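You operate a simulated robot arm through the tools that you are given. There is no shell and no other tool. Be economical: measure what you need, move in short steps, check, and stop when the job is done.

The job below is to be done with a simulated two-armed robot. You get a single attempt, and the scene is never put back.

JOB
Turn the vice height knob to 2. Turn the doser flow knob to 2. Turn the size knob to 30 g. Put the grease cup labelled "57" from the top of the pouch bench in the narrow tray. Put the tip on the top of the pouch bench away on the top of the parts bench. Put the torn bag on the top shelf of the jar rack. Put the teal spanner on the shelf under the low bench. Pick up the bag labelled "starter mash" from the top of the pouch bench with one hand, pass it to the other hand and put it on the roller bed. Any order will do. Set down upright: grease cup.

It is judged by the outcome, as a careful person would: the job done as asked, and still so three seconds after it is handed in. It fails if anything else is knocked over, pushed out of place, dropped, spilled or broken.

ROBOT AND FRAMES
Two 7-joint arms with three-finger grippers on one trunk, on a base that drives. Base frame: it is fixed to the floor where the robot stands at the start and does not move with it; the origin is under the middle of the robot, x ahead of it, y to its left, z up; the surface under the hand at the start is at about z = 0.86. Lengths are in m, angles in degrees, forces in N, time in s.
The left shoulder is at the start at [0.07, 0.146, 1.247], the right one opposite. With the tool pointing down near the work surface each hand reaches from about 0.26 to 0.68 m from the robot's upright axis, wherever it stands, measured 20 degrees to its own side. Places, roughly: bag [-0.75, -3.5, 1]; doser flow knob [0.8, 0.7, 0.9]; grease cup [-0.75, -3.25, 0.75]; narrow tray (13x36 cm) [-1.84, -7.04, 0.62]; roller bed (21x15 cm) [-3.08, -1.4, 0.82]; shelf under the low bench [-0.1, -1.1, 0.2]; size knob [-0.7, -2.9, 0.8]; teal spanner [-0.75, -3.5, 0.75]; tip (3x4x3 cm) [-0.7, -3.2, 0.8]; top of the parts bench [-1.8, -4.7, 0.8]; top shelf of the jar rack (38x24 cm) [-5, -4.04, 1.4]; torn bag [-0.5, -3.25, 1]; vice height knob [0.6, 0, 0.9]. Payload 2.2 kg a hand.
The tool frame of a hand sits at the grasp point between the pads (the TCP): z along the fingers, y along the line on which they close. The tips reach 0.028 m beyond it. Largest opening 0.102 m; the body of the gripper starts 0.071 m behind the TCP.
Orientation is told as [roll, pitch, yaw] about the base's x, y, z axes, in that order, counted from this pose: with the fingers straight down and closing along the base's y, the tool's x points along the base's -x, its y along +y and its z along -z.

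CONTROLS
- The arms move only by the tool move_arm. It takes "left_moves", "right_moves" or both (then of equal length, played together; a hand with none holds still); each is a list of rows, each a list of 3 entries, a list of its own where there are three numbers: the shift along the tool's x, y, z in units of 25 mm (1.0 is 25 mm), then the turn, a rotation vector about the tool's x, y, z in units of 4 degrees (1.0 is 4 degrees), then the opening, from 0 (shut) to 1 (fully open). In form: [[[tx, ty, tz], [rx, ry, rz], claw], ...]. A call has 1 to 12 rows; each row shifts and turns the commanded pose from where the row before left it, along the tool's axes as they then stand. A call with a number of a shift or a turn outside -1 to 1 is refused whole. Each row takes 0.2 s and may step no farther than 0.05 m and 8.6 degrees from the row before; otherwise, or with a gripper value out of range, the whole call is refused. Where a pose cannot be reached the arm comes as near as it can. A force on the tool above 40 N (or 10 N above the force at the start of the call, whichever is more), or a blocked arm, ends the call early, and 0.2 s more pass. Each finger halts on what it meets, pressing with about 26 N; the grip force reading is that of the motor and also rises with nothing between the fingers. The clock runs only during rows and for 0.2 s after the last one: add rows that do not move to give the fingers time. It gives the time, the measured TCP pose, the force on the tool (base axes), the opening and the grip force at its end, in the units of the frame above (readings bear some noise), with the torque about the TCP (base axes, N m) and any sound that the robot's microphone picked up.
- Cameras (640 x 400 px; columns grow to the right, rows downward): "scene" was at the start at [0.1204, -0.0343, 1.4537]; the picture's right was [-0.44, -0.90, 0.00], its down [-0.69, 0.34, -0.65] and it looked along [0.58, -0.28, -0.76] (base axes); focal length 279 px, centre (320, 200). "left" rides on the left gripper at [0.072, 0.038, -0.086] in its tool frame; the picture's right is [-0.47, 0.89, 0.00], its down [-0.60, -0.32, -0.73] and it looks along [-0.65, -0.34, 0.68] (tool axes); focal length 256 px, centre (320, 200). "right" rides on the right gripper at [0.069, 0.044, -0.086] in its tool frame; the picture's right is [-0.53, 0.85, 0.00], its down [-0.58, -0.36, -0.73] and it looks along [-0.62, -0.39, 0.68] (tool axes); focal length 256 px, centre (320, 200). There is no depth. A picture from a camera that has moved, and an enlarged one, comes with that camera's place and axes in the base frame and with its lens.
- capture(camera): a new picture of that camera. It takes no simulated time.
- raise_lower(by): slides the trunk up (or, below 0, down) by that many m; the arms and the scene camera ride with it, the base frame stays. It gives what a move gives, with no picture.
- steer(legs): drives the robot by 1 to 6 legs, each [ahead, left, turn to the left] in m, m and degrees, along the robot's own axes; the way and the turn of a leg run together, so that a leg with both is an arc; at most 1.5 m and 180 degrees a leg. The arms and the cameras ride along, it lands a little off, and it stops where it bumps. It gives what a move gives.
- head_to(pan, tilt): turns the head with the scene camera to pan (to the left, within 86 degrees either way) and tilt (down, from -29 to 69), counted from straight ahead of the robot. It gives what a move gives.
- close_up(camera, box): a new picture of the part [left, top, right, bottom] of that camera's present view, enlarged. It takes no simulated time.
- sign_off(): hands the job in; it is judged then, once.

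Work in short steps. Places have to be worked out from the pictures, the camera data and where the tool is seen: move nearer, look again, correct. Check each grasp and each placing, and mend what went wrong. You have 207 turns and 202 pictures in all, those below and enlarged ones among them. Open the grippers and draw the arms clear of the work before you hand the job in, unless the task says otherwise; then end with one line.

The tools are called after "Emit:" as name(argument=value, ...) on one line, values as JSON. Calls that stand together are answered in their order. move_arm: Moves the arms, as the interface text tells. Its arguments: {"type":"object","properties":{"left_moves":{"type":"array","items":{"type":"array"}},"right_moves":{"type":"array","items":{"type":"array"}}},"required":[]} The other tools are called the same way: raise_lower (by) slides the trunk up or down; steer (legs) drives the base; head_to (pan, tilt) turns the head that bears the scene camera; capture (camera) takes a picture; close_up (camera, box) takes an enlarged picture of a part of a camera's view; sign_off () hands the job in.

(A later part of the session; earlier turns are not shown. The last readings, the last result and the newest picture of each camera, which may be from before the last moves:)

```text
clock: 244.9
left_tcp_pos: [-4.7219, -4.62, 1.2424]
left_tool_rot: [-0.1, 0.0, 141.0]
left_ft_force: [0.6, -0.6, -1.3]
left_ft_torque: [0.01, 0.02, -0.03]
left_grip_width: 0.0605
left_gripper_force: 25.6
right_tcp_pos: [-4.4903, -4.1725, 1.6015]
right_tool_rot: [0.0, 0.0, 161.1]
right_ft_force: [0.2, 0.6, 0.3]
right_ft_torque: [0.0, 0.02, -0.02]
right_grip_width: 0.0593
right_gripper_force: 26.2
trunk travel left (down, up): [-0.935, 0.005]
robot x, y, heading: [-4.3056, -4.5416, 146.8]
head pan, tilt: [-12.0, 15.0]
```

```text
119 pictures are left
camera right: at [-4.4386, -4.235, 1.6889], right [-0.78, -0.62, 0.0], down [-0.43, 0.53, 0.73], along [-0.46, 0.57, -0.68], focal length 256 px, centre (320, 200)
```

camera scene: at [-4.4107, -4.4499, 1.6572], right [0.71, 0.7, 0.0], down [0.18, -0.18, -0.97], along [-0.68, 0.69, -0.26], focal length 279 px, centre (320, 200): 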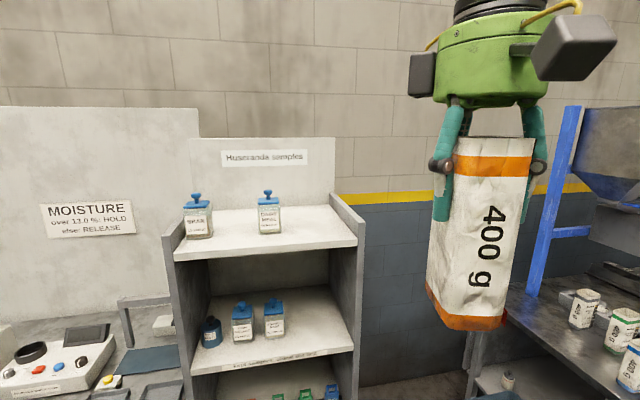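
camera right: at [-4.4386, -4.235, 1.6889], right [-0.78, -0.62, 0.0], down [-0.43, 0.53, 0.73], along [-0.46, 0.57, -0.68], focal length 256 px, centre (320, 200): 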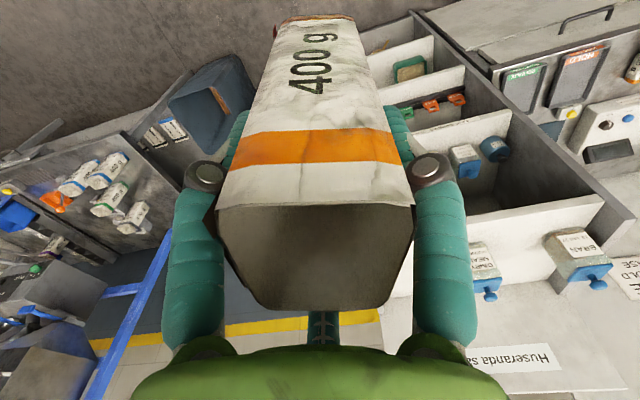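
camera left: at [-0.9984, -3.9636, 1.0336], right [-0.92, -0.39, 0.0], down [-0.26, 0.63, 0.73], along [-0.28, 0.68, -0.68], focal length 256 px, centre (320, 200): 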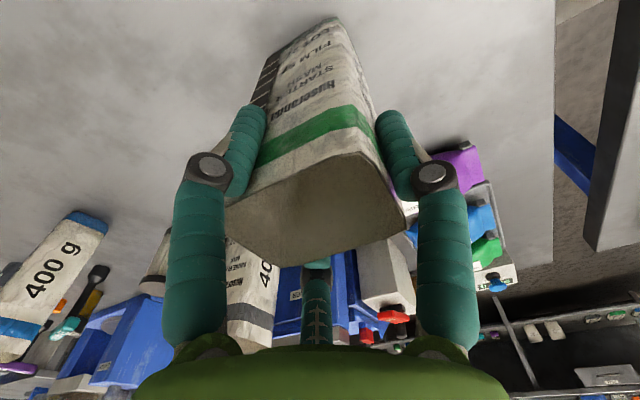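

The shelf surface is at about 1.376 with its front right corner at [-4.81, -3.92]. I aim for [-4.94, -3.92] and drive 0.36 m closer.

Emit:
steer(legs=[[0.36, 0, 0]])

Emit:
capture(camera="scene")

```text
clock: 247.2
left_tcp_pos: [-5.0187, -4.4262, 1.2433]
left_tool_rot: [0.0, -0.2, 141.0]
left_ft_force: [-0.4, 0.5, 0.1]
left_ft_torque: [0.0, 0.01, 0.02]
left_grip_width: 0.0604
left_gripper_force: 26.0
right_tcp_pos: [-4.7857, -3.978, 1.6018]
right_tool_rot: [0.0, -0.1, 161.0]
right_ft_force: [0.6, 0.0, 0.4]
right_ft_torque: [0.02, 0.0, -0.01]
right_grip_width: 0.0592
right_gripper_force: 25.7
trunk travel left (down, up): [-0.935, 0.005]
robot x, y, heading: [-4.6021, -4.3465, 146.9]
head pan, tilt: [-12.0, 15.0]
```

```text
118 pictures are left
camera scene: at [-4.7063, -4.2562, 1.6576], right [0.71, 0.7, 0.0], down [0.18, -0.18, -0.97], along [-0.68, 0.69, -0.26], focal length 279 px, centre (320, 200)
```

scene: 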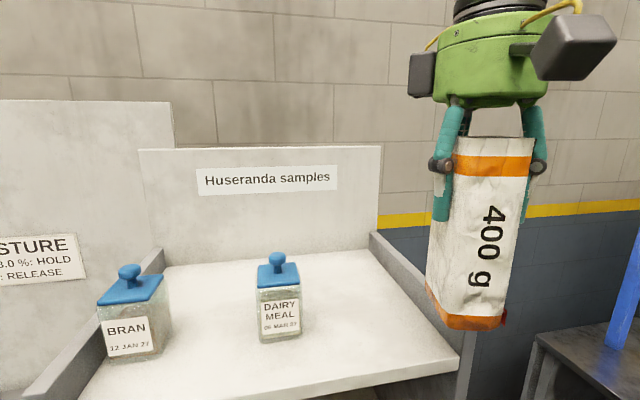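

Emit:
move_arm(right_moves=[[[-0.9, -0.03, 0.1], [0, 0, 0], 0.35], [[-0.9, -0.03, 0.1], [0, 0, 0], 0.35], [[-0.9, -0.03, 0.1], [0, 0, 0], 0.35], [[-0.9, -0.03, 0.1], [0, 0, 0], 0.35], [[-0.9, -0.03, 0.1], [0, 0, 0], 0.35], [[-0.9, -0.03, 0.1], [0, 0, 0], 0.35], [[-0.9, -0.03, 0.1], [0, 0, 0], 0.35], [[-0.9, -0.03, 0.1], [0, 0, 0], 0.35], [[0, 0, 0], [0, 0, 0], 0.35]])

Emit:
capture(camera="scene")

```text
clock: 249.2
left_tcp_pos: [-5.0216, -4.4243, 1.2417]
left_tool_rot: [0.0, -0.1, 141.1]
left_ft_force: [-0.6, -0.7, -0.4]
left_ft_torque: [-0.04, 0.0, -0.02]
left_grip_width: 0.0603
left_gripper_force: 25.9
right_tcp_pos: [-4.936, -3.9308, 1.5454]
right_tool_rot: [0.0, -0.2, 161.0]
right_ft_force: [0.2, 0.2, 0.0]
right_ft_torque: [-0.01, 0.0, 0.02]
right_grip_width: 0.0593
right_gripper_force: 26.1
right hand out of reach, approached as far as the arm can: row 4, 5, 6, 7, 8
trunk travel left (down, up): [-0.935, 0.005]
robot x, y, heading: [-4.6007, -4.3463, 146.9]
head pan, tilt: [-12.0, 15.0]
```

```text
117 pictures are left
camera scene: at [-4.7095, -4.2539, 1.6573], right [0.71, 0.7, 0.0], down [0.18, -0.18, -0.97], along [-0.68, 0.69, -0.26], focal length 279 px, centre (320, 200)
```

scene: 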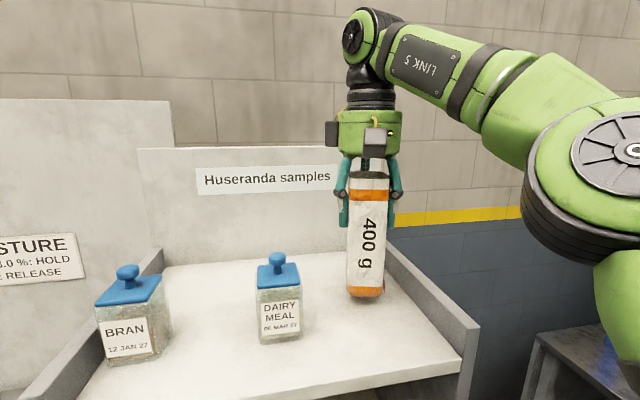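

The bag hangs about 1–2 cm above the right part of the shelf. I lower in small steps until it touches.

Emit:
move_arm(right_moves=[[[0, 0, 0.25], [0, 0, 0], 0.35], [[0, 0, 0.25], [0, 0, 0], 0.35], [[0, 0, 0.2], [0, 0, 0], 0.35], [[0, 0, 0], [0, 0, 0], 0.35]])

Emit:
close_up(camera="scene", box=[300, 230, 480, 380])

```text
clock: 250.2
left_tcp_pos: [-5.0214, -4.4251, 1.2439]
left_tool_rot: [-0.1, 0.1, 141.0]
left_ft_force: [-0.4, 0.3, 0.0]
left_ft_torque: [0.01, -0.01, 0.01]
left_grip_width: 0.0603
left_gripper_force: 25.9
right_tcp_pos: [-4.9374, -3.9304, 1.5264]
right_tool_rot: [0.1, -0.1, 160.9]
right_ft_force: [-0.4, 0.5, 0.3]
right_ft_torque: [0.02, -0.01, -0.04]
right_grip_width: 0.0594
right_gripper_force: 25.3
trunk travel left (down, up): [-0.935, 0.005]
robot x, y, heading: [-4.6067, -4.3489, 146.8]
head pan, tilt: [-12.0, 15.0]
```

```text
2.67 times, centred on (390, 305) of scene
camera zoom: at [-4.7101, -4.2539, 1.6572], right [0.71, 0.7, 0.0], down [0.18, -0.18, -0.97], along [-0.68, 0.69, -0.26], focal length 745 px, centre (133, -80)
```

zoom: 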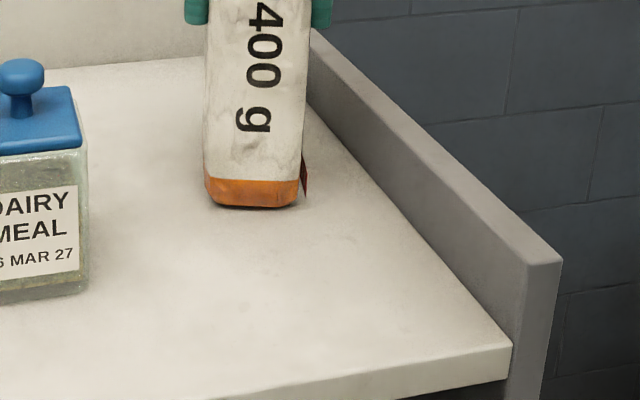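

Emit:
move_arm(right_moves=[[[0, 0, 0.15], [0, 0, 0], 0.35], [[0, 0, 0.15], [0, 0, 0], 0.35], [[0, 0, 0.15], [0, 0, 0], 0.35]])

```text
clock: 251.0
left_tcp_pos: [-5.0196, -4.426, 1.2436]
left_tool_rot: [-0.1, -0.1, 141.1]
left_ft_force: [-0.5, 0.5, -0.3]
left_ft_torque: [-0.02, 0.0, -0.01]
left_grip_width: 0.0603
left_gripper_force: 25.8
right_tcp_pos: [-4.9346, -3.9326, 1.5192]
right_tool_rot: [0.0, -0.3, 161.0]
right_ft_force: [-1.2, 2.2, 26.2]
right_ft_torque: [-0.27, -0.33, -0.01]
right_grip_width: 0.0605
right_gripper_force: 25.6
trunk travel left (down, up): [-0.935, 0.005]
robot x, y, heading: [-4.6014, -4.3513, 146.6]
head pan, tilt: [-12.0, 15.0]
```

The bag stands on the shelf (26 N), but the arm's ceiling here leaves too little lift to clear it. I check the room between my base and the rack.

Emit:
head_to(pan=0, tilt=69)

Emit:
capture(camera="scene")

```text
clock: 252.2
left_tcp_pos: [-5.0197, -4.4267, 1.2433]
left_tool_rot: [-0.2, -0.2, 141.0]
left_ft_force: [-0.4, -0.2, -0.3]
left_ft_torque: [-0.01, 0.04, 0.04]
left_grip_width: 0.0602
left_gripper_force: 25.4
right_tcp_pos: [-4.9346, -3.9332, 1.5173]
right_tool_rot: [-0.1, -0.2, 161.0]
right_ft_force: [-1.5, 1.4, 23.2]
right_ft_torque: [-0.24, -0.2, 0.0]
right_grip_width: 0.0596
right_gripper_force: 26.3
trunk travel left (down, up): [-0.935, 0.005]
robot x, y, heading: [-4.6059, -4.3482, 146.8]
head pan, tilt: [0.0, 68.8]
```

```text
115 pictures are left
camera scene: at [-4.6889, -4.292, 1.5818], right [0.55, 0.84, 0.0], down [0.78, -0.51, -0.37], along [-0.3, 0.2, -0.93], focal length 279 px, centre (320, 200)
```

scene: 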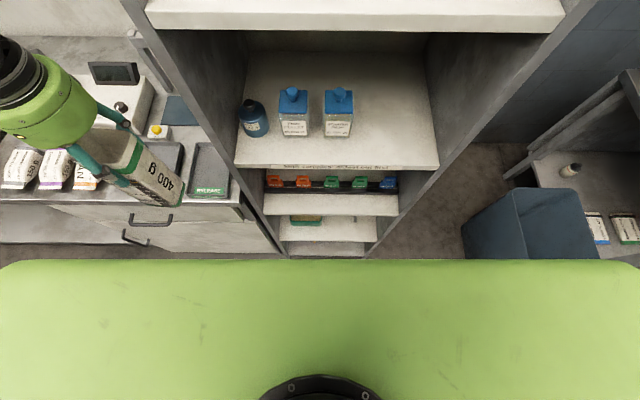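

There is 0.39 m ahead of my axis to the rack. I lift slightly, draw the hand back 0.11 m, and drive 0.1 m closer so the lift range grows.

Emit:
move_arm(right_moves=[[[0, 0, -0.5], [0, 0, 0], 0.35], [[0, 0, -0.4], [0, 0, 0], 0.35], [[0.7, 0.18, -0.2], [0, 0, 0], 0.35], [[0.7, 0.18, -0.2], [0, 0, 0], 0.35], [[0.7, 0.18, -0.2], [0, 0, 0], 0.35], [[0.7, 0.18, -0.2], [0, 0, 0], 0.35], [[0.7, 0.18, 0], [0, 0, 0], 0.35], [[0.7, 0.18, 0], [0, 0, 0], 0.35], [[0, 0, 0], [0, 0, 0], 0.35]])

Emit:
steer(legs=[[0.1, 0, 0]])

Emit:
head_to(pan=-12, tilt=20)

Emit:
capture(camera="scene")

```text
clock: 254.2
left_tcp_pos: [-5.0225, -4.4259, 1.2431]
left_tool_rot: [-0.1, 0.1, 141.0]
left_ft_force: [1.1, 0.0, 0.2]
left_ft_torque: [0.0, 0.0, 0.02]
left_grip_width: 0.0602
left_gripper_force: 25.8
right_tcp_pos: [-4.8455, -3.9915, 1.5591]
right_tool_rot: [-0.1, -0.2, 161.0]
right_ft_force: [0.1, 0.8, 0.2]
right_ft_torque: [-0.02, 0.0, 0.01]
right_grip_width: 0.0594
right_gripper_force: 25.9
trunk travel left (down, up): [-0.935, 0.005]
robot x, y, heading: [-4.6068, -4.3459, 146.7]
head pan, tilt: [0.0, 68.8]
```

```text
clock: 255.3
left_tcp_pos: [-5.0762, -4.3903, 1.2442]
left_tool_rot: [0.0, -0.1, 141.1]
left_ft_force: [-0.3, 0.7, -0.2]
left_ft_torque: [0.0, -0.02, -0.02]
left_grip_width: 0.0606
left_gripper_force: 26.0
right_tcp_pos: [-4.9002, -3.9545, 1.5594]
right_tool_rot: [-0.1, -0.2, 161.1]
right_ft_force: [0.1, 0.2, -0.5]
right_ft_torque: [-0.05, -0.02, -0.03]
right_grip_width: 0.0597
right_gripper_force: 26.2
trunk travel left (down, up): [-0.935, 0.005]
robot x, y, heading: [-4.6593, -4.3126, 147.0]
head pan, tilt: [0.0, 68.8]
stopped in leg 1: the robot was blocked; the commanded pose is now the measured one
```

```text
clock: 256.5
left_tcp_pos: [-5.0742, -4.391, 1.2433]
left_tool_rot: [0.0, -0.2, 141.0]
left_ft_force: [-0.1, 0.5, -0.2]
left_ft_torque: [0.02, 0.01, 0.0]
left_grip_width: 0.0603
left_gripper_force: 26.2
right_tcp_pos: [-4.8981, -3.9574, 1.5601]
right_tool_rot: [0.0, -0.4, 161.1]
right_ft_force: [0.8, 0.8, 0.1]
right_ft_torque: [0.03, 0.03, 0.01]
right_grip_width: 0.0594
right_gripper_force: 25.9
trunk travel left (down, up): [-0.935, 0.005]
robot x, y, heading: [-4.6601, -4.3102, 146.7]
head pan, tilt: [-12.0, 20.0]
```

```text
114 pictures are left
camera scene: at [-4.7623, -4.2197, 1.6493], right [0.71, 0.7, 0.0], down [0.24, -0.24, -0.94], along [-0.66, 0.67, -0.34], focal length 279 px, centre (320, 200)
```

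scene: 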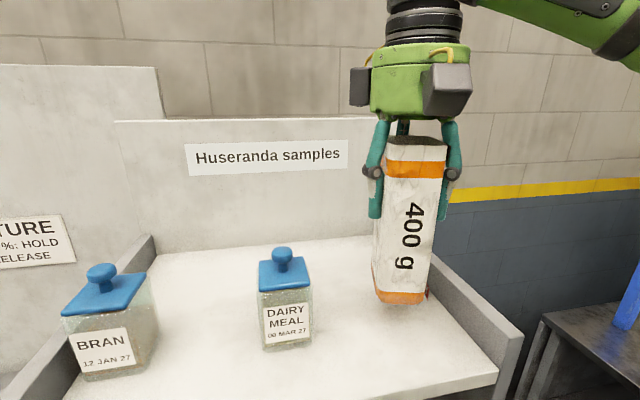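

Blocked lightly after 6 cm, which is enough. The bag is over the shelf about 6 cm behind the front edge; I lower it here until it touches.

Emit:
move_arm(right_moves=[[[-0.2, 0, 0.5], [0, 0, 0], 0.35], [[-0.2, 0, 0.5], [0, 0, 0], 0.35], [[0, 0, 0.3], [0, 0, 0], 0.35], [[0, 0, 0.15], [0, 0, 0], 0.35], [[0, 0, 0.15], [0, 0, 0], 0.35], [[0, 0, 0.1], [0, 0, 0], 0.35]])

```text
clock: 257.9
left_tcp_pos: [-5.0767, -4.3884, 1.2436]
left_tool_rot: [0.0, -0.1, 141.0]
left_ft_force: [-0.4, 0.0, -0.2]
left_ft_torque: [-0.01, -0.03, 0.02]
left_grip_width: 0.0603
left_gripper_force: 26.3
right_tcp_pos: [-4.9091, -3.9513, 1.5181]
right_tool_rot: [0.0, -0.3, 161.0]
right_ft_force: [-1.7, 3.0, 10.9]
right_ft_torque: [0.22, -0.03, 0.04]
right_grip_width: 0.0591
right_gripper_force: 25.7
trunk travel left (down, up): [-0.935, 0.005]
robot x, y, heading: [-4.6579, -4.3104, 147.0]
head pan, tilt: [-12.0, 20.0]
```

Contact is made. I open the fingers and look before lifting.

Emit:
move_arm(right_moves=[[[0, 0, 0], [0, 0, 0], 0.7], [[0, 0, 0], [0, 0, 0], 1], [[0, 0, 0], [0, 0, 0], 1], [[0, 0, -0.5], [0, 0, 0], 1], [[0, 0, -0.7], [0, 0, 0], 1], [[0, 0, -0.7], [0, 0, 0], 1], [[0, 0, -0.7], [0, 0, 0], 1], [[0, 0, -0.5], [0, 0, 0], 1], [[0, 0, 0], [0, 0, 0], 1]])

Emit:
capture(camera="scene")

Emit:
capture(camera="right")

```text
clock: 259.9
left_tcp_pos: [-5.0778, -4.3886, 1.2422]
left_tool_rot: [0.1, -0.2, 141.1]
left_ft_force: [0.7, 0.2, 0.2]
left_ft_torque: [-0.01, -0.06, -0.05]
left_grip_width: 0.0603
left_gripper_force: 26.3
right_tcp_pos: [-4.9108, -3.9499, 1.5943]
right_tool_rot: [0.0, -0.2, 161.1]
right_ft_force: [0.6, -0.2, 0.0]
right_ft_torque: [-0.02, 0.02, 0.01]
right_grip_width: 0.1021
right_gripper_force: 0.0
trunk travel left (down, up): [-0.935, 0.005]
robot x, y, heading: [-4.6585, -4.3117, 146.8]
head pan, tilt: [-12.0, 20.0]
```

```text
113 pictures are left
camera scene: at [-4.765, -4.2176, 1.6491], right [0.71, 0.7, 0.0], down [0.24, -0.24, -0.94], along [-0.66, 0.67, -0.34], focal length 279 px, centre (320, 200)
```

scene: 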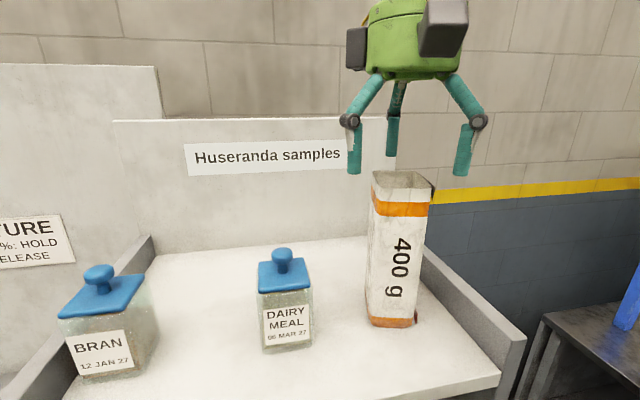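

```text
112 pictures are left
camera right: at [-4.8587, -4.0144, 1.6824], right [-0.78, -0.63, 0.0], down [-0.42, 0.53, 0.73], along [-0.46, 0.57, -0.68], focal length 256 px, centre (320, 200)
```

right: 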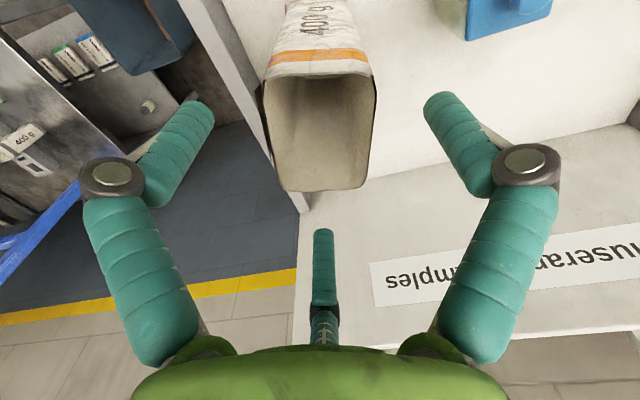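

The torn bag stands on the top shelf. I raise a touch more and back away.

Emit:
raise_lower(by=0.005)

Emit:
move_arm(right_moves=[[[0.1, 0, -0.4], [0, 0, 0], 1], [[0.1, 0, -0.4], [0, 0, 0], 1]])

Emit:
close_up(camera="scene", box=[320, 80, 500, 230])

```text
clock: 260.4
left_tcp_pos: [-5.0759, -4.3906, 1.2465]
left_tool_rot: [0.1, -0.1, 141.0]
left_ft_force: [0.6, 0.5, -0.5]
left_ft_torque: [0.0, 0.05, 0.03]
left_grip_width: 0.0604
left_gripper_force: 25.7
right_tcp_pos: [-4.9106, -3.9524, 1.5998]
right_tool_rot: [0.0, -0.2, 161.1]
right_ft_force: [-0.1, -0.9, 0.1]
right_ft_torque: [0.0, 0.01, 0.0]
right_grip_width: 0.1018
right_gripper_force: 0.0
trunk travel left (down, up): [-0.94, 0.0]
robot x, y, heading: [-4.6569, -4.3122, 146.6]
head pan, tilt: [-12.0, 20.0]
```

```text
clock: 261.0
left_tcp_pos: [-5.0777, -4.39, 1.2478]
left_tool_rot: [0.0, -0.2, 141.0]
left_ft_force: [-0.1, -1.0, 0.3]
left_ft_torque: [0.03, 0.0, 0.01]
left_grip_width: 0.0602
left_gripper_force: 25.6
right_tcp_pos: [-4.9029, -3.9564, 1.6154]
right_tool_rot: [0.0, -0.5, 161.0]
right_ft_force: [1.1, -0.4, -0.1]
right_ft_torque: [0.03, 0.02, 0.0]
right_grip_width: 0.1023
right_gripper_force: 0.0
right hand out of reach, approached as far as the arm can: row 2
trunk travel left (down, up): [-0.94, 0.0]
robot x, y, heading: [-4.6579, -4.3139, 146.6]
head pan, tilt: [-12.0, 20.0]
```

```text
2.67 times, centred on (410, 155) of scene
camera zoom: at [-4.7645, -4.2198, 1.6542], right [0.71, 0.7, 0.0], down [0.24, -0.24, -0.94], along [-0.66, 0.67, -0.34], focal length 745 px, centre (80, 320)
```

zoom: 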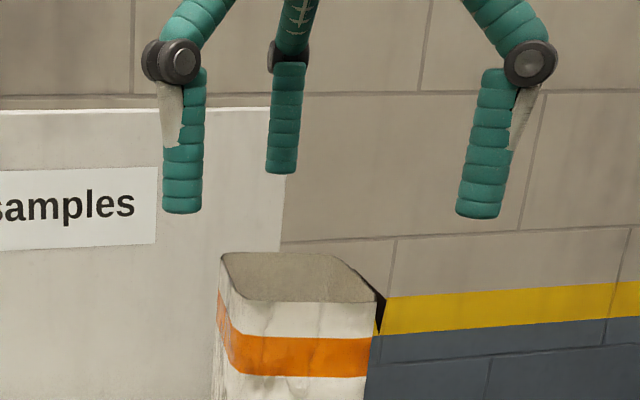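

The fingers are clear above the bag. I back away and slide right along the aisle to in front of the roller bed.

Emit:
steer(legs=[[-0.6, 0, 0], [0, -1.4, 0], [0, -1.4, 0], [0, -0.3, 0]])

Emit:
head_to(pan=0, tilt=30)

Emit:
capture(camera="scene")

```text
clock: 279.2
left_tcp_pos: [-2.8637, -2.1233, 1.2467]
left_tool_rot: [-0.3, -0.2, 140.1]
left_ft_force: [-0.2, 0.4, 0.0]
left_ft_torque: [0.01, -0.02, 0.0]
left_grip_width: 0.0603
left_gripper_force: 26.2
right_tcp_pos: [-2.6844, -1.6923, 1.6159]
right_tool_rot: [0.0, -0.4, 160.1]
right_ft_force: [0.4, -0.2, -0.1]
right_ft_torque: [0.01, -0.02, 0.0]
right_grip_width: 0.1023
right_gripper_force: 0.1
trunk travel left (down, up): [-0.94, 0.0]
robot x, y, heading: [-2.4404, -2.0503, 145.9]
head pan, tilt: [-12.0, 20.0]
```

```text
clock: 280.0
left_tcp_pos: [-2.861, -2.1218, 1.247]
left_tool_rot: [0.0, -0.1, 140.1]
left_ft_force: [0.0, -0.1, -0.5]
left_ft_torque: [0.02, 0.0, -0.02]
left_grip_width: 0.0601
left_gripper_force: 25.6
right_tcp_pos: [-2.6828, -1.6894, 1.6142]
right_tool_rot: [0.1, -0.4, 160.1]
right_ft_force: [0.1, -0.2, -0.5]
right_ft_torque: [-0.04, -0.01, 0.01]
right_grip_width: 0.1019
right_gripper_force: 0.1
trunk travel left (down, up): [-0.94, 0.0]
robot x, y, heading: [-2.441, -2.0511, 145.8]
head pan, tilt: [0.0, 30.0]
```

```text
110 pictures are left
camera scene: at [-2.558, -1.9721, 1.638], right [0.56, 0.83, 0.0], down [0.41, -0.28, -0.87], along [-0.72, 0.49, -0.5], focal length 279 px, centre (320, 200)
```

scene: 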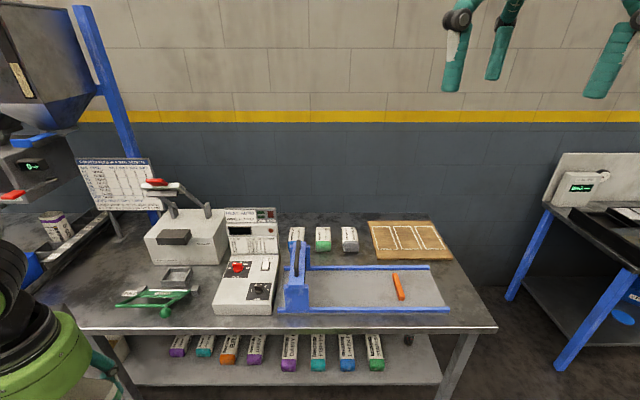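

Emit:
close_up(camera="scene", box=[270, 220, 470, 340])

```text
3.20 times, centred on (370, 280) of scene
camera zoom: at [-2.558, -1.9721, 1.638], right [0.56, 0.83, 0.0], down [0.41, -0.28, -0.87], along [-0.72, 0.49, -0.5], focal length 894 px, centre (160, -56)
```

zoom: 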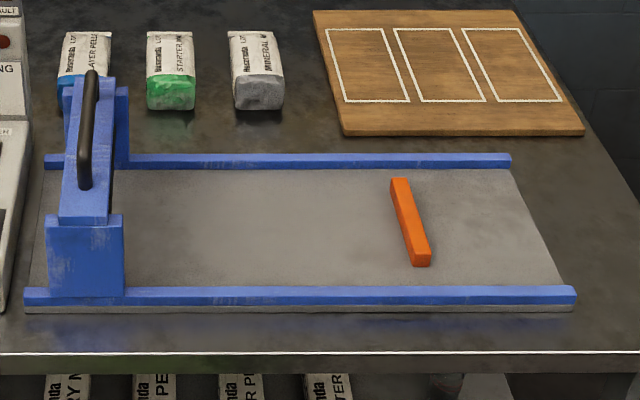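

The bed is clear between the blue gate and the orange bar. For the hand-over, I lower the right hand and turn it to point horizontally to the left.

Emit:
move_arm(right_moves=[[[0, -0.45, 1], [0, 0, 0.3], 1], [[0, -0.45, 1], [0, 0, 0.3], 1], [[0, -0.45, 1], [0, 0, 0.3], 1], [[0, -0.45, 1], [0, 0, 0.3], 1], [[0, -0.45, 1], [0, 0, 0.3], 1], [[0, -0.45, 1], [0, 0, 0.3], 1], [[0, -0.45, 1], [0, 0, 0.3], 1], [[0, -0.45, 1], [0, 0, 0.3], 1], [[0, -0.45, 1], [0, 0, 0.3], 1], [[0, -0.45, 1], [0, 0, 0.3], 1], [[0, -0.45, 1], [0, 0, 0.3], 1], [[0, -0.45, 1], [0, 0, 0.3], 1]])

Emit:
move_arm(right_moves=[[[0, 0, 1], [-1, 0, 0], 1], [[0, 0, 1], [-1, 0, 0], 1], [[0, 0, 0], [-1, 0, 0], 1], [[0, 0, 0], [-1, 0, 0], 1], [[0, 0, 0], [-1, 0, 0], 1], [[0, 0, 0], [-1, 0, 0], 1], [[0, 0, 0], [-1, 0, 0], 1], [[0, 0, 0], [-1, 0, 0], 1], [[0, 0, 0], [-1, 0, 0], 1], [[0, 0, 0], [-1, 0, 0], 1], [[0, 0, 0], [-1, 0, 0], 1], [[0, 0, 0], [-1, 0, 0], 1]])

Emit:
move_arm(right_moves=[[[0, 0, 0], [-1, 0, 0], 1], [[0, 0, 0], [-1, 0, 0], 1], [[0, 0, 0], [-1, 0, 0], 1], [[0, 0, 0], [-1, 0, 0], 1], [[0, 0, 0], [-1, 0, 0], 1], [[0, 0, 0], [-1, 0, 0], 1], [[0, 0, 0], [-1, 0, 0], 1], [[0, 0, 0], [-1, 0, 0], 1], [[0, 0, 0], [-1, 0, 0], 1], [[0, 0, 0], [-1, 0, 0], 1], [[0, 0, 0], [-0.5, 0, 0], 1]])

```text
clock: 282.6
left_tcp_pos: [-2.8628, -2.12, 1.2491]
left_tool_rot: [0.0, -0.1, 140.1]
left_ft_force: [0.3, -0.2, 0.3]
left_ft_torque: [0.01, 0.07, 0.0]
left_grip_width: 0.0604
left_gripper_force: 26.1
right_tcp_pos: [-2.6245, -1.5666, 1.314]
right_tool_rot: [0.2, -0.4, 145.7]
right_ft_force: [-0.4, 1.1, 1.0]
right_ft_torque: [0.03, 0.03, -0.04]
right_grip_width: 0.1017
right_gripper_force: 0.1
trunk travel left (down, up): [-0.94, 0.0]
robot x, y, heading: [-2.443, -2.0513, 145.8]
head pan, tilt: [0.0, 30.0]
```

```text
clock: 285.2
left_tcp_pos: [-2.861, -2.1213, 1.2491]
left_tool_rot: [-0.1, -0.1, 140.1]
left_ft_force: [0.0, 0.4, -0.2]
left_ft_torque: [0.02, 0.01, 0.02]
left_grip_width: 0.0605
left_gripper_force: 25.5
right_tcp_pos: [-2.6243, -1.5687, 1.2663]
right_tool_rot: [48.1, -0.5, 145.6]
right_ft_force: [-0.1, 1.1, 0.0]
right_ft_torque: [-0.02, 0.02, -0.01]
right_grip_width: 0.1019
right_gripper_force: 0.0
trunk travel left (down, up): [-0.94, 0.0]
robot x, y, heading: [-2.4392, -2.0496, 145.6]
head pan, tilt: [0.0, 30.0]
```

```text
clock: 287.6
left_tcp_pos: [-2.8605, -2.1205, 1.2488]
left_tool_rot: [0.0, -0.2, 140.1]
left_ft_force: [-0.5, -0.6, -0.1]
left_ft_torque: [-0.02, 0.02, -0.02]
left_grip_width: 0.0604
left_gripper_force: 26.0
right_tcp_pos: [-2.6251, -1.57, 1.2644]
right_tool_rot: [90.1, -0.3, 145.8]
right_ft_force: [0.5, 0.5, -0.3]
right_ft_torque: [-0.01, -0.03, 0.02]
right_grip_width: 0.102
right_gripper_force: 0.0
trunk travel left (down, up): [-0.94, 0.0]
robot x, y, heading: [-2.4397, -2.0488, 145.8]
head pan, tilt: [0.0, 30.0]
```

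Emit:
move_arm(left_moves=[[[-0.37, -0.6, 0], [0, 0, -0.08], 0.35], [[-0.37, -0.6, 0], [0, 0, -0.08], 0.35], [[-0.37, -0.6, 0], [0, 0, -0.08], 0.35], [[-0.37, -0.6, 0], [0, 0, -0.08], 0.35], [[-0.37, -0.6, 0], [0, 0, -0.08], 0.35], [[-0.37, -0.6, 0], [0, 0, -0.08], 0.35], [[-0.37, -0.6, 0], [0, 0, -0.08], 0.35], [[-0.37, -0.6, 0], [0, 0, -0.08], 0.35], [[-0.37, -0.6, 0], [0, 0, -0.08], 0.35], [[-0.37, -0.6, 0], [0, 0, -0.08], 0.35], [[-0.37, -0.6, 0], [0, 0, -0.08], 0.35], [[-0.37, -0.6, 0], [0, 0, -0.08], 0.35]], right_moves=[[[0, 0, 0], [0, 0, 1], 1], [[0, 0, 0], [0, 0, 1], 1], [[0, 0, 0], [0, 0, 1], 1], [[0, 0, 0], [0, 0, 1], 1], [[0, 0, 0], [0, 0, 1], 1], [[0, 0, 0], [0, 0, 1], 1], [[0, 0, 0], [0, 0, 1], 1], [[0, 0, 0], [0, 0, 1], 1], [[0, 0, 0], [0, 0, 1], 1], [[0, 0, 0], [0, 0, 1], 1], [[0, 0, 0], [0, 0, 1], 1], [[0, 0, 0], [0, 0, 1], 1]])

Emit:
move_arm(right_moves=[[[0, 0, 0], [0, 0, 1], 1], [[0, 0, 0], [0, 0, 1], 1], [[0, 0, 0], [0, 0, 1], 1], [[0, 0, 0], [0, 0, 1], 1], [[0, 0, 0], [0, 0, 1], 1], [[0, 0, 0], [0, 0, 1], 1], [[0, 0, 0], [0, 0, 1], 1], [[0, 0, 0], [0, 0, 1], 1], [[0, 0, 0], [0, 0, 1], 1], [[0, 0, 0], [0, 0, 1], 1], [[0, 0, 0], [0, 0, 0.5], 1]])

Emit:
capture(camera="scene")

Emit:
capture(camera="right")

```text
clock: 290.2
left_tcp_pos: [-2.8368, -1.9097, 1.2487]
left_tool_rot: [0.0, 0.1, 144.0]
left_ft_force: [0.3, -0.1, 0.1]
left_ft_torque: [-0.03, 0.01, -0.01]
left_grip_width: 0.0605
left_gripper_force: 26.0
right_tcp_pos: [-2.6259, -1.5676, 1.2649]
right_tool_rot: [90.3, 47.8, 145.9]
right_ft_force: [1.1, -0.6, 0.3]
right_ft_torque: [-0.03, -0.01, 0.02]
right_grip_width: 0.1021
right_gripper_force: 0.2
trunk travel left (down, up): [-0.94, 0.0]
robot x, y, heading: [-2.4432, -2.0472, 145.7]
head pan, tilt: [0.0, 30.0]
```

```text
clock: 292.6
left_tcp_pos: [-2.8378, -1.9102, 1.248]
left_tool_rot: [0.1, -0.1, 143.9]
left_ft_force: [-0.4, 0.1, -0.4]
left_ft_torque: [-0.02, -0.03, -0.02]
left_grip_width: 0.0605
left_gripper_force: 26.3
right_tcp_pos: [-2.6268, -1.5692, 1.2653]
right_tool_rot: [108.6, 89.7, 164.3]
right_ft_force: [0.2, 0.4, 0.1]
right_ft_torque: [0.01, 0.03, 0.01]
right_grip_width: 0.102
right_gripper_force: 0.0
trunk travel left (down, up): [-0.94, 0.0]
robot x, y, heading: [-2.4408, -2.0498, 145.7]
head pan, tilt: [0.0, 30.0]
```

```text
108 pictures are left
camera scene: at [-2.5574, -1.9713, 1.638], right [0.56, 0.83, 0.0], down [0.41, -0.28, -0.87], along [-0.72, 0.49, -0.5], focal length 279 px, centre (320, 200)
```

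scene: 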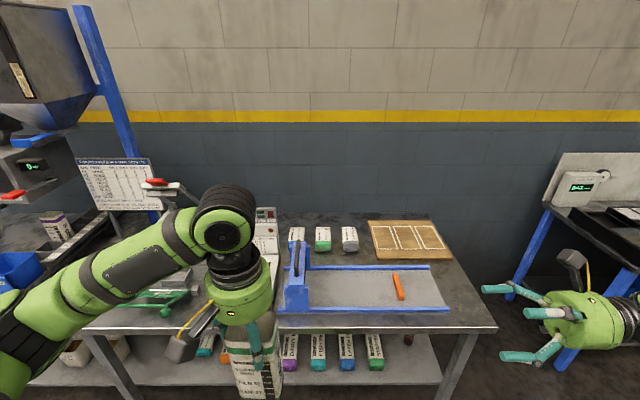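

```text
107 pictures are left
camera right: at [-2.6127, -1.4735, 1.3356], right [-0.7, 0.48, -0.53], down [0.71, 0.4, -0.58], along [-0.06, -0.78, -0.62], focal length 256 px, centre (320, 200)
```

right: 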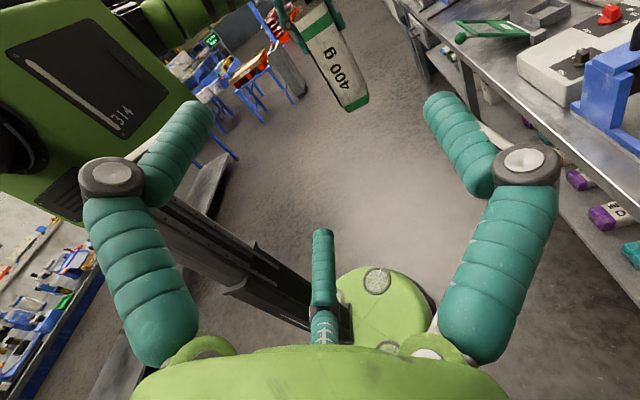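

The right hand now points left with its camera on top. I bring it to a pre-position 12 cm right of the bag, 9 cm below the left grip.

Emit:
move_arm(right_moves=[[[-0.39, -0.111, 0.945], [0, 0, 0], 1], [[-0.39, -0.111, 0.945], [0, 0, 0], 1], [[-0.39, -0.111, 0.945], [0, 0, 0], 1], [[-0.39, -0.111, 0.945], [0, 0, 0], 1], [[-0.39, -0.111, 0.945], [0, 0, 0], 1], [[-0.39, -0.111, 0.945], [0, 0, 0], 1], [[-0.39, -0.111, 0.945], [0, 0, 0], 1], [[-0.39, -0.111, 0.945], [0, 0, 0], 1], [[-0.39, -0.111, 0.945], [0, 0, 0], 1], [[-0.39, -0.111, 0.945], [0, 0, 0], 1], [[-0.39, -0.111, 0.945], [0, 0, 0], 1], [[0, 0, 0], [0, 0, 0], 1]])

Emit:
capture(camera="right")

Emit:
capture(camera="scene")

```text
clock: 295.2
left_tcp_pos: [-2.8375, -1.9091, 1.2489]
left_tool_rot: [-0.1, -0.1, 143.8]
left_ft_force: [-0.4, 0.4, 0.5]
left_ft_torque: [0.0, 0.01, -0.01]
left_grip_width: 0.0603
left_gripper_force: 25.8
right_tcp_pos: [-2.7473, -1.8024, 1.1578]
right_tool_rot: [105.5, 89.6, 161.4]
right_ft_force: [0.1, -1.2, -0.3]
right_ft_torque: [0.01, 0.03, 0.0]
right_grip_width: 0.1021
right_gripper_force: 0.0
trunk travel left (down, up): [-0.94, 0.0]
robot x, y, heading: [-2.439, -2.0463, 145.7]
head pan, tilt: [0.0, 30.0]
```

```text
106 pictures are left
camera right: at [-2.7342, -1.7056, 1.2285], right [-0.7, 0.48, -0.53], down [0.71, 0.4, -0.58], along [-0.07, -0.78, -0.62], focal length 256 px, centre (320, 200)
```

right: 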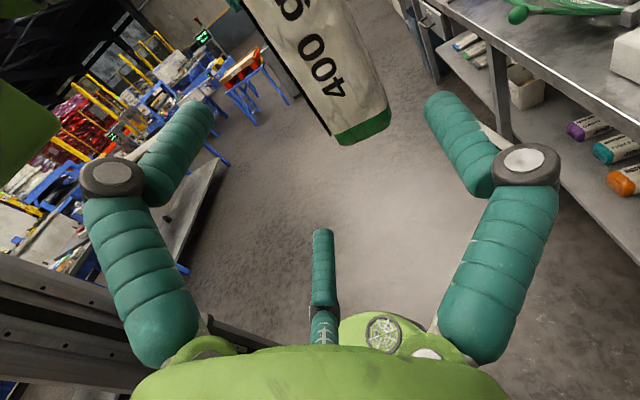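

```text
105 pictures are left
camera scene: at [-2.5572, -1.971, 1.638], right [0.56, 0.83, 0.0], down [0.41, -0.28, -0.87], along [-0.72, 0.49, -0.5], focal length 279 px, centre (320, 200)
```

scene: 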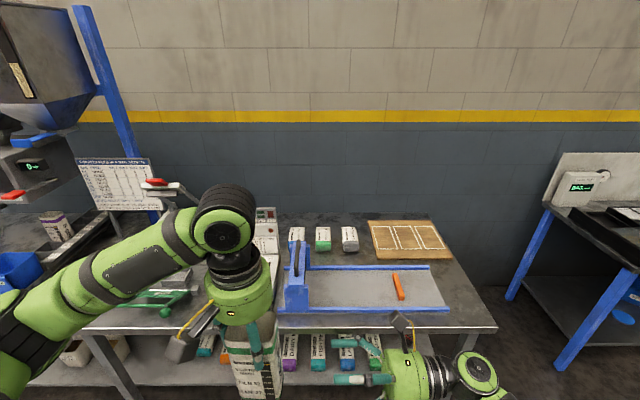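

From this view the bag is only 15 cm tall, leaving too little room for a side grip under the left hand. Instead I'll hand over end to end: right hand back and thumb up, left hand turned to point the bag's bottom to the right.

Emit:
move_arm(right_moves=[[[0.3, 0, -0.55], [0, 0, -1], 1], [[0, 0.3, -0.55], [0, 0, -1], 1], [[0, 0.3, -0.55], [0, 0, -1], 1], [[0, 0.3, -0.55], [0, 0, -1], 1], [[0, 0, -0.55], [0, 0, -1], 1], [[0, 0, -0.55], [0, 0, -1], 1], [[0, 0, -0.55], [0, 0, -1], 1], [[0, 0, -0.55], [0, 0, -1], 1], [[0, 0, -0.55], [0, 0, -1], 1], [[0, 0, -0.55], [0, 0, -1], 1], [[0, 0, -0.55], [0, 0, -1], 1], [[0, 0, 0], [0, 0, -1], 1]])

Emit:
move_arm(left_moves=[[[0, 0, 0], [1, 0, 0], 0.35], [[0, 0, 0], [1, 0, 0], 0.35], [[0, 0, 0], [1, 0, 0], 0.35], [[0, 0, 0], [1, 0, 0], 0.35], [[0, 0, 0], [1, 0, 0], 0.35], [[0, 0, 0], [1, 0, 0], 0.35], [[0, 0, 0], [1, 0, 0], 0.35], [[0, 0, 0], [1, 0, 0], 0.35], [[0, 0, 0], [1, 0, 0], 0.35], [[0, 0, 0], [1, 0, 0], 0.35], [[0, 0, 0], [1, 0, 0], 0.35]], right_moves=[[[0, 0, 0], [0, 0, -1], 1], [[0, 0, 0], [0, 0, -1], 1], [[0, 0, 0], [0, 0, -1], 1], [[0, 0, 0], [0, 0, -1], 1], [[0, 0, 0], [0, 0, -1], 1], [[0, 0, 0], [0, 0, -1], 1], [[0, 0, 0], [0, 0, -1], 1], [[0, 0, 0], [0, 0, -1], 1], [[0, 0, 0], [0, 0, -1], 1], [[0, 0, 0], [0, 0, -1], 1], [[0, 0, 0], [0, 0, -0.5], 1]])

Emit:
move_arm(left_moves=[[[0, 0, 0], [1, 0, 0], 0.35], [[0, 0, 0], [1, 0, 0], 0.35], [[0, 0, 0], [1, 0, 0], 0.35], [[0, 0, 0], [1, 0, 0], 0.35], [[0, 0, 0], [1, 0, 0], 0.35], [[0, 0, 0], [1, 0, 0], 0.35], [[0, 0, 0], [1, 0, 0], 0.35], [[0, 0, 0], [1, 0, 0], 0.35], [[0, 0, 0], [1, 0, 0], 0.35], [[0, 0, 0], [1, 0, 0], 0.35], [[0, 0, 0], [1, 0, 0], 0.35], [[0, 0, 0], [0.5, 0, 0], 0.35]])

Emit:
capture(camera="scene")

Emit:
capture(camera="right")

```text
clock: 297.8
left_tcp_pos: [-2.8371, -1.9099, 1.2475]
left_tool_rot: [0.0, -0.1, 143.9]
left_ft_force: [-0.1, 0.6, -0.4]
left_ft_torque: [0.0, 0.02, -0.01]
left_grip_width: 0.0601
left_gripper_force: 26.2
right_tcp_pos: [-2.6803, -1.6625, 1.1675]
right_tool_rot: [90.1, 41.5, 145.8]
right_ft_force: [0.7, 1.0, -0.1]
right_ft_torque: [0.02, 0.01, 0.01]
right_grip_width: 0.1021
right_gripper_force: 0.1
trunk travel left (down, up): [-0.94, 0.0]
robot x, y, heading: [-2.4436, -2.0508, 145.9]
head pan, tilt: [0.0, 30.0]
```

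```text
clock: 300.2
left_tcp_pos: [-2.8374, -1.9115, 1.2475]
left_tool_rot: [-44.2, -0.1, 144.1]
left_ft_force: [-0.2, -0.4, 0.3]
left_ft_torque: [-0.01, 0.05, 0.01]
left_grip_width: 0.0608
left_gripper_force: 18.6
right_tcp_pos: [-2.6807, -1.6623, 1.1674]
right_tool_rot: [90.2, -0.4, 145.8]
right_ft_force: [0.0, -0.8, 0.0]
right_ft_torque: [0.01, -0.02, 0.0]
right_grip_width: 0.1022
right_gripper_force: 0.1
trunk travel left (down, up): [-0.94, 0.0]
robot x, y, heading: [-2.4423, -2.0483, 145.8]
head pan, tilt: [0.0, 30.0]
```

```text
clock: 302.8
left_tcp_pos: [-2.8364, -1.9098, 1.2478]
left_tool_rot: [-90.1, 0.0, 143.9]
left_ft_force: [-0.5, -0.4, -0.6]
left_ft_torque: [0.01, 0.03, 0.02]
left_grip_width: 0.0603
left_gripper_force: 18.6
right_tcp_pos: [-2.6788, -1.6626, 1.1678]
right_tool_rot: [90.0, -0.4, 145.7]
right_ft_force: [-0.2, -0.7, -0.2]
right_ft_torque: [0.03, -0.05, -0.01]
right_grip_width: 0.1019
right_gripper_force: 0.1
trunk travel left (down, up): [-0.94, 0.0]
robot x, y, heading: [-2.4416, -2.0506, 146.1]
head pan, tilt: [0.0, 30.0]
```

```text
104 pictures are left
camera scene: at [-2.5574, -1.9712, 1.638], right [0.56, 0.83, 0.0], down [0.41, -0.28, -0.87], along [-0.72, 0.49, -0.5], focal length 279 px, centre (320, 200)
```

scene: 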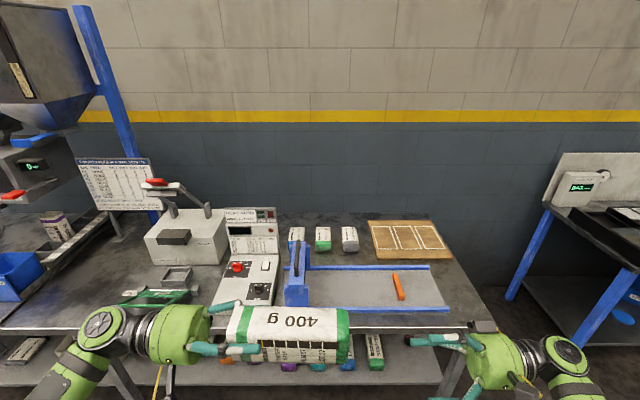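

```text
103 pictures are left
camera right: at [-2.5738, -1.6303, 1.2123], right [-0.44, 0.3, 0.85], down [-0.07, 0.93, -0.36], along [-0.9, -0.21, -0.39], focal length 256 px, centre (320, 200)
```

right: 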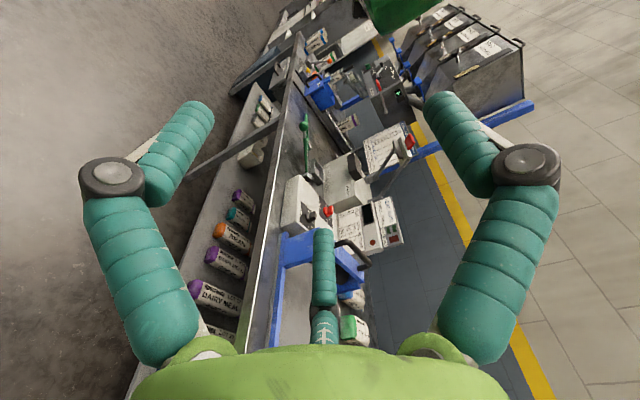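

The bag now points to the right, its axis at z ≈ 1.252. I bring the right hand in line, 10 cm short of its place.

Emit:
move_arm(right_moves=[[[0.16, 0.88, 0.8], [0, -0.11, 0], 1], [[0.16, 0.88, 0.8], [0, -0.11, 0], 1], [[0.16, 0.88, 0.8], [0, -0.11, 0], 1], [[0.16, 0.88, 0.8], [0, -0.11, 0], 1], [[0, 0, 0], [0, 0, 0], 1]])

Emit:
capture(camera="right")

```text
clock: 304.0
left_tcp_pos: [-2.8372, -1.9108, 1.248]
left_tool_rot: [-90.0, -0.1, 143.9]
left_ft_force: [0.5, 0.3, -0.5]
left_ft_torque: [0.01, -0.03, 0.0]
left_grip_width: 0.061
left_gripper_force: 18.9
right_tcp_pos: [-2.7114, -1.7374, 1.2559]
right_tool_rot: [90.1, -0.3, 144.0]
right_ft_force: [0.7, 0.0, 0.9]
right_ft_torque: [0.01, -0.01, 0.0]
right_grip_width: 0.1017
right_gripper_force: 0.1
trunk travel left (down, up): [-0.94, 0.0]
robot x, y, heading: [-2.4434, -2.047, 145.8]
head pan, tilt: [0.0, 30.0]
```

```text
102 pictures are left
camera right: at [-2.6046, -1.7086, 1.3008], right [-0.43, 0.31, 0.85], down [-0.04, 0.93, -0.36], along [-0.9, -0.19, -0.39], focal length 256 px, centre (320, 200)
```

right: 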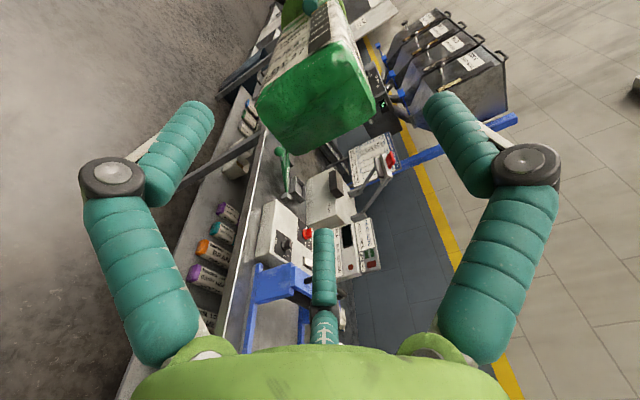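

The bag end is centred between the fingers. I advance 10 cm and close the right hand.

Emit:
move_arm(right_moves=[[[0, 0, 0.8], [0, 0, 0], 1], [[0, 0, 0.8], [0, 0, 0], 1], [[0, 0, 0.8], [0, 0, 0], 1], [[0, 0, 0.8], [0, 0, 0], 1], [[0, 0, 0.7], [0, 0, 0], 1], [[0, 0, 0], [0, 0, 0], 1]])

Emit:
capture(camera="right")

```text
clock: 305.4
left_tcp_pos: [-2.836, -1.9116, 1.248]
left_tool_rot: [-90.0, -0.1, 143.9]
left_ft_force: [0.6, -0.6, 0.1]
left_ft_torque: [-0.02, 0.02, 0.0]
left_grip_width: 0.0604
left_gripper_force: 19.0
right_tcp_pos: [-2.7702, -1.8157, 1.2554]
right_tool_rot: [90.1, -0.4, 144.0]
right_ft_force: [-1.3, 0.2, -0.6]
right_ft_torque: [0.02, -0.02, 0.0]
right_grip_width: 0.1017
right_gripper_force: 0.1
trunk travel left (down, up): [-0.94, 0.0]
robot x, y, heading: [-2.4475, -2.0481, 145.7]
head pan, tilt: [0.0, 30.0]
```

```text
101 pictures are left
camera right: at [-2.6627, -1.7872, 1.3006], right [-0.43, 0.31, 0.85], down [-0.04, 0.93, -0.36], along [-0.9, -0.19, -0.38], focal length 256 px, centre (320, 200)
```

right: 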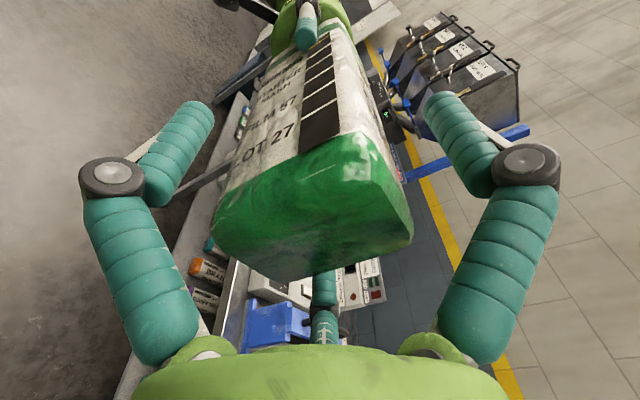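

Emit:
move_arm(right_moves=[[[0, 0, 0], [0, 0, 0], 0.7], [[0, 0, 0], [0, 0, 0], 0.35], [[0, 0, 0], [0, 0, 0], 0.35], [[0, 0, 0], [0, 0, 0], 0.35], [[0, 0, 0], [0, 0, 0], 0.35]])

Emit:
capture(camera="right")

```text
clock: 306.6
left_tcp_pos: [-2.8398, -1.9105, 1.2477]
left_tool_rot: [-89.8, 0.0, 144.0]
left_ft_force: [-11.0, -3.6, -5.9]
left_ft_torque: [-0.25, 0.07, 0.4]
left_grip_width: 0.0604
left_gripper_force: 18.9
right_tcp_pos: [-2.7696, -1.8174, 1.2565]
right_tool_rot: [90.1, -0.4, 144.0]
right_ft_force: [11.4, 3.7, 6.3]
right_ft_torque: [-0.31, 0.27, 0.34]
right_grip_width: 0.0597
right_gripper_force: 26.4
trunk travel left (down, up): [-0.94, 0.0]
robot x, y, heading: [-2.4437, -2.0506, 145.8]
head pan, tilt: [0.0, 30.0]
```

```text
100 pictures are left
camera right: at [-2.6626, -1.7873, 1.3011], right [-0.43, 0.31, 0.85], down [-0.04, 0.93, -0.36], along [-0.9, -0.19, -0.38], focal length 256 px, centre (320, 200)
```

right: 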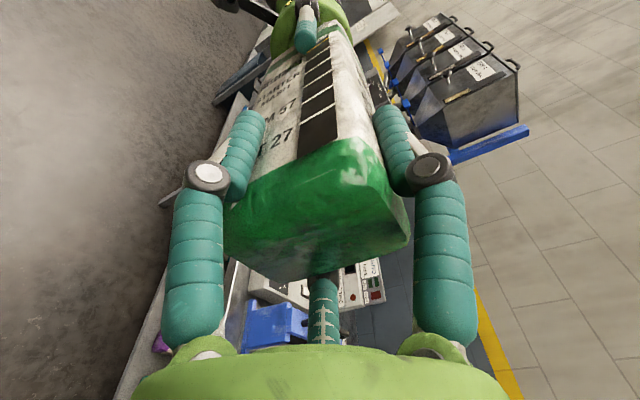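

The right hand holds it at 60 mm. I open the left hand and draw it straight off.

Emit:
move_arm(left_moves=[[[0, 0, 0], [0, 0, 0], 0.7], [[0, 0, 0], [0, 0, 0], 1], [[0, 0, 0], [0, 0, 0], 1], [[0, 0, -0.6], [0, 0, 0], 1], [[0, 0, -1], [0, 0, 0], 1], [[0, 0, -1], [0, 0, 0], 1], [[0, 0, -1], [0, 0, 0], 1], [[0, 0, -1], [0, 0, 0], 1], [[0, 0, -1], [0, 0, 0], 1]])

Emit:
capture(camera="scene")

```text
clock: 308.6
left_tcp_pos: [-2.9202, -2.0248, 1.2476]
left_tool_rot: [-90.0, -0.1, 143.9]
left_ft_force: [-0.1, -0.2, -0.1]
left_ft_torque: [-0.04, -0.03, -0.01]
left_grip_width: 0.1023
left_gripper_force: 0.0
right_tcp_pos: [-2.7715, -1.8169, 1.2553]
right_tool_rot: [90.1, -0.4, 144.0]
right_ft_force: [-0.7, 0.4, 0.0]
right_ft_torque: [0.0, 0.01, 0.0]
right_grip_width: 0.0596
right_gripper_force: 26.8
trunk travel left (down, up): [-0.94, 0.0]
robot x, y, heading: [-2.44, -2.054, 145.8]
head pan, tilt: [0.0, 30.0]
```

```text
99 pictures are left
camera scene: at [-2.558, -1.972, 1.638], right [0.56, 0.83, 0.0], down [0.41, -0.28, -0.87], along [-0.72, 0.49, -0.5], focal length 279 px, centre (320, 200)
```

scene: 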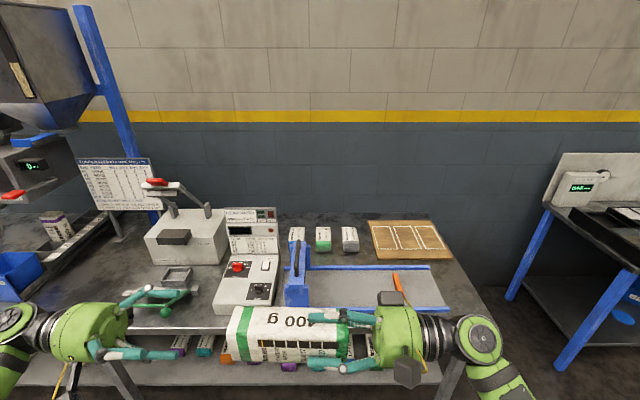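

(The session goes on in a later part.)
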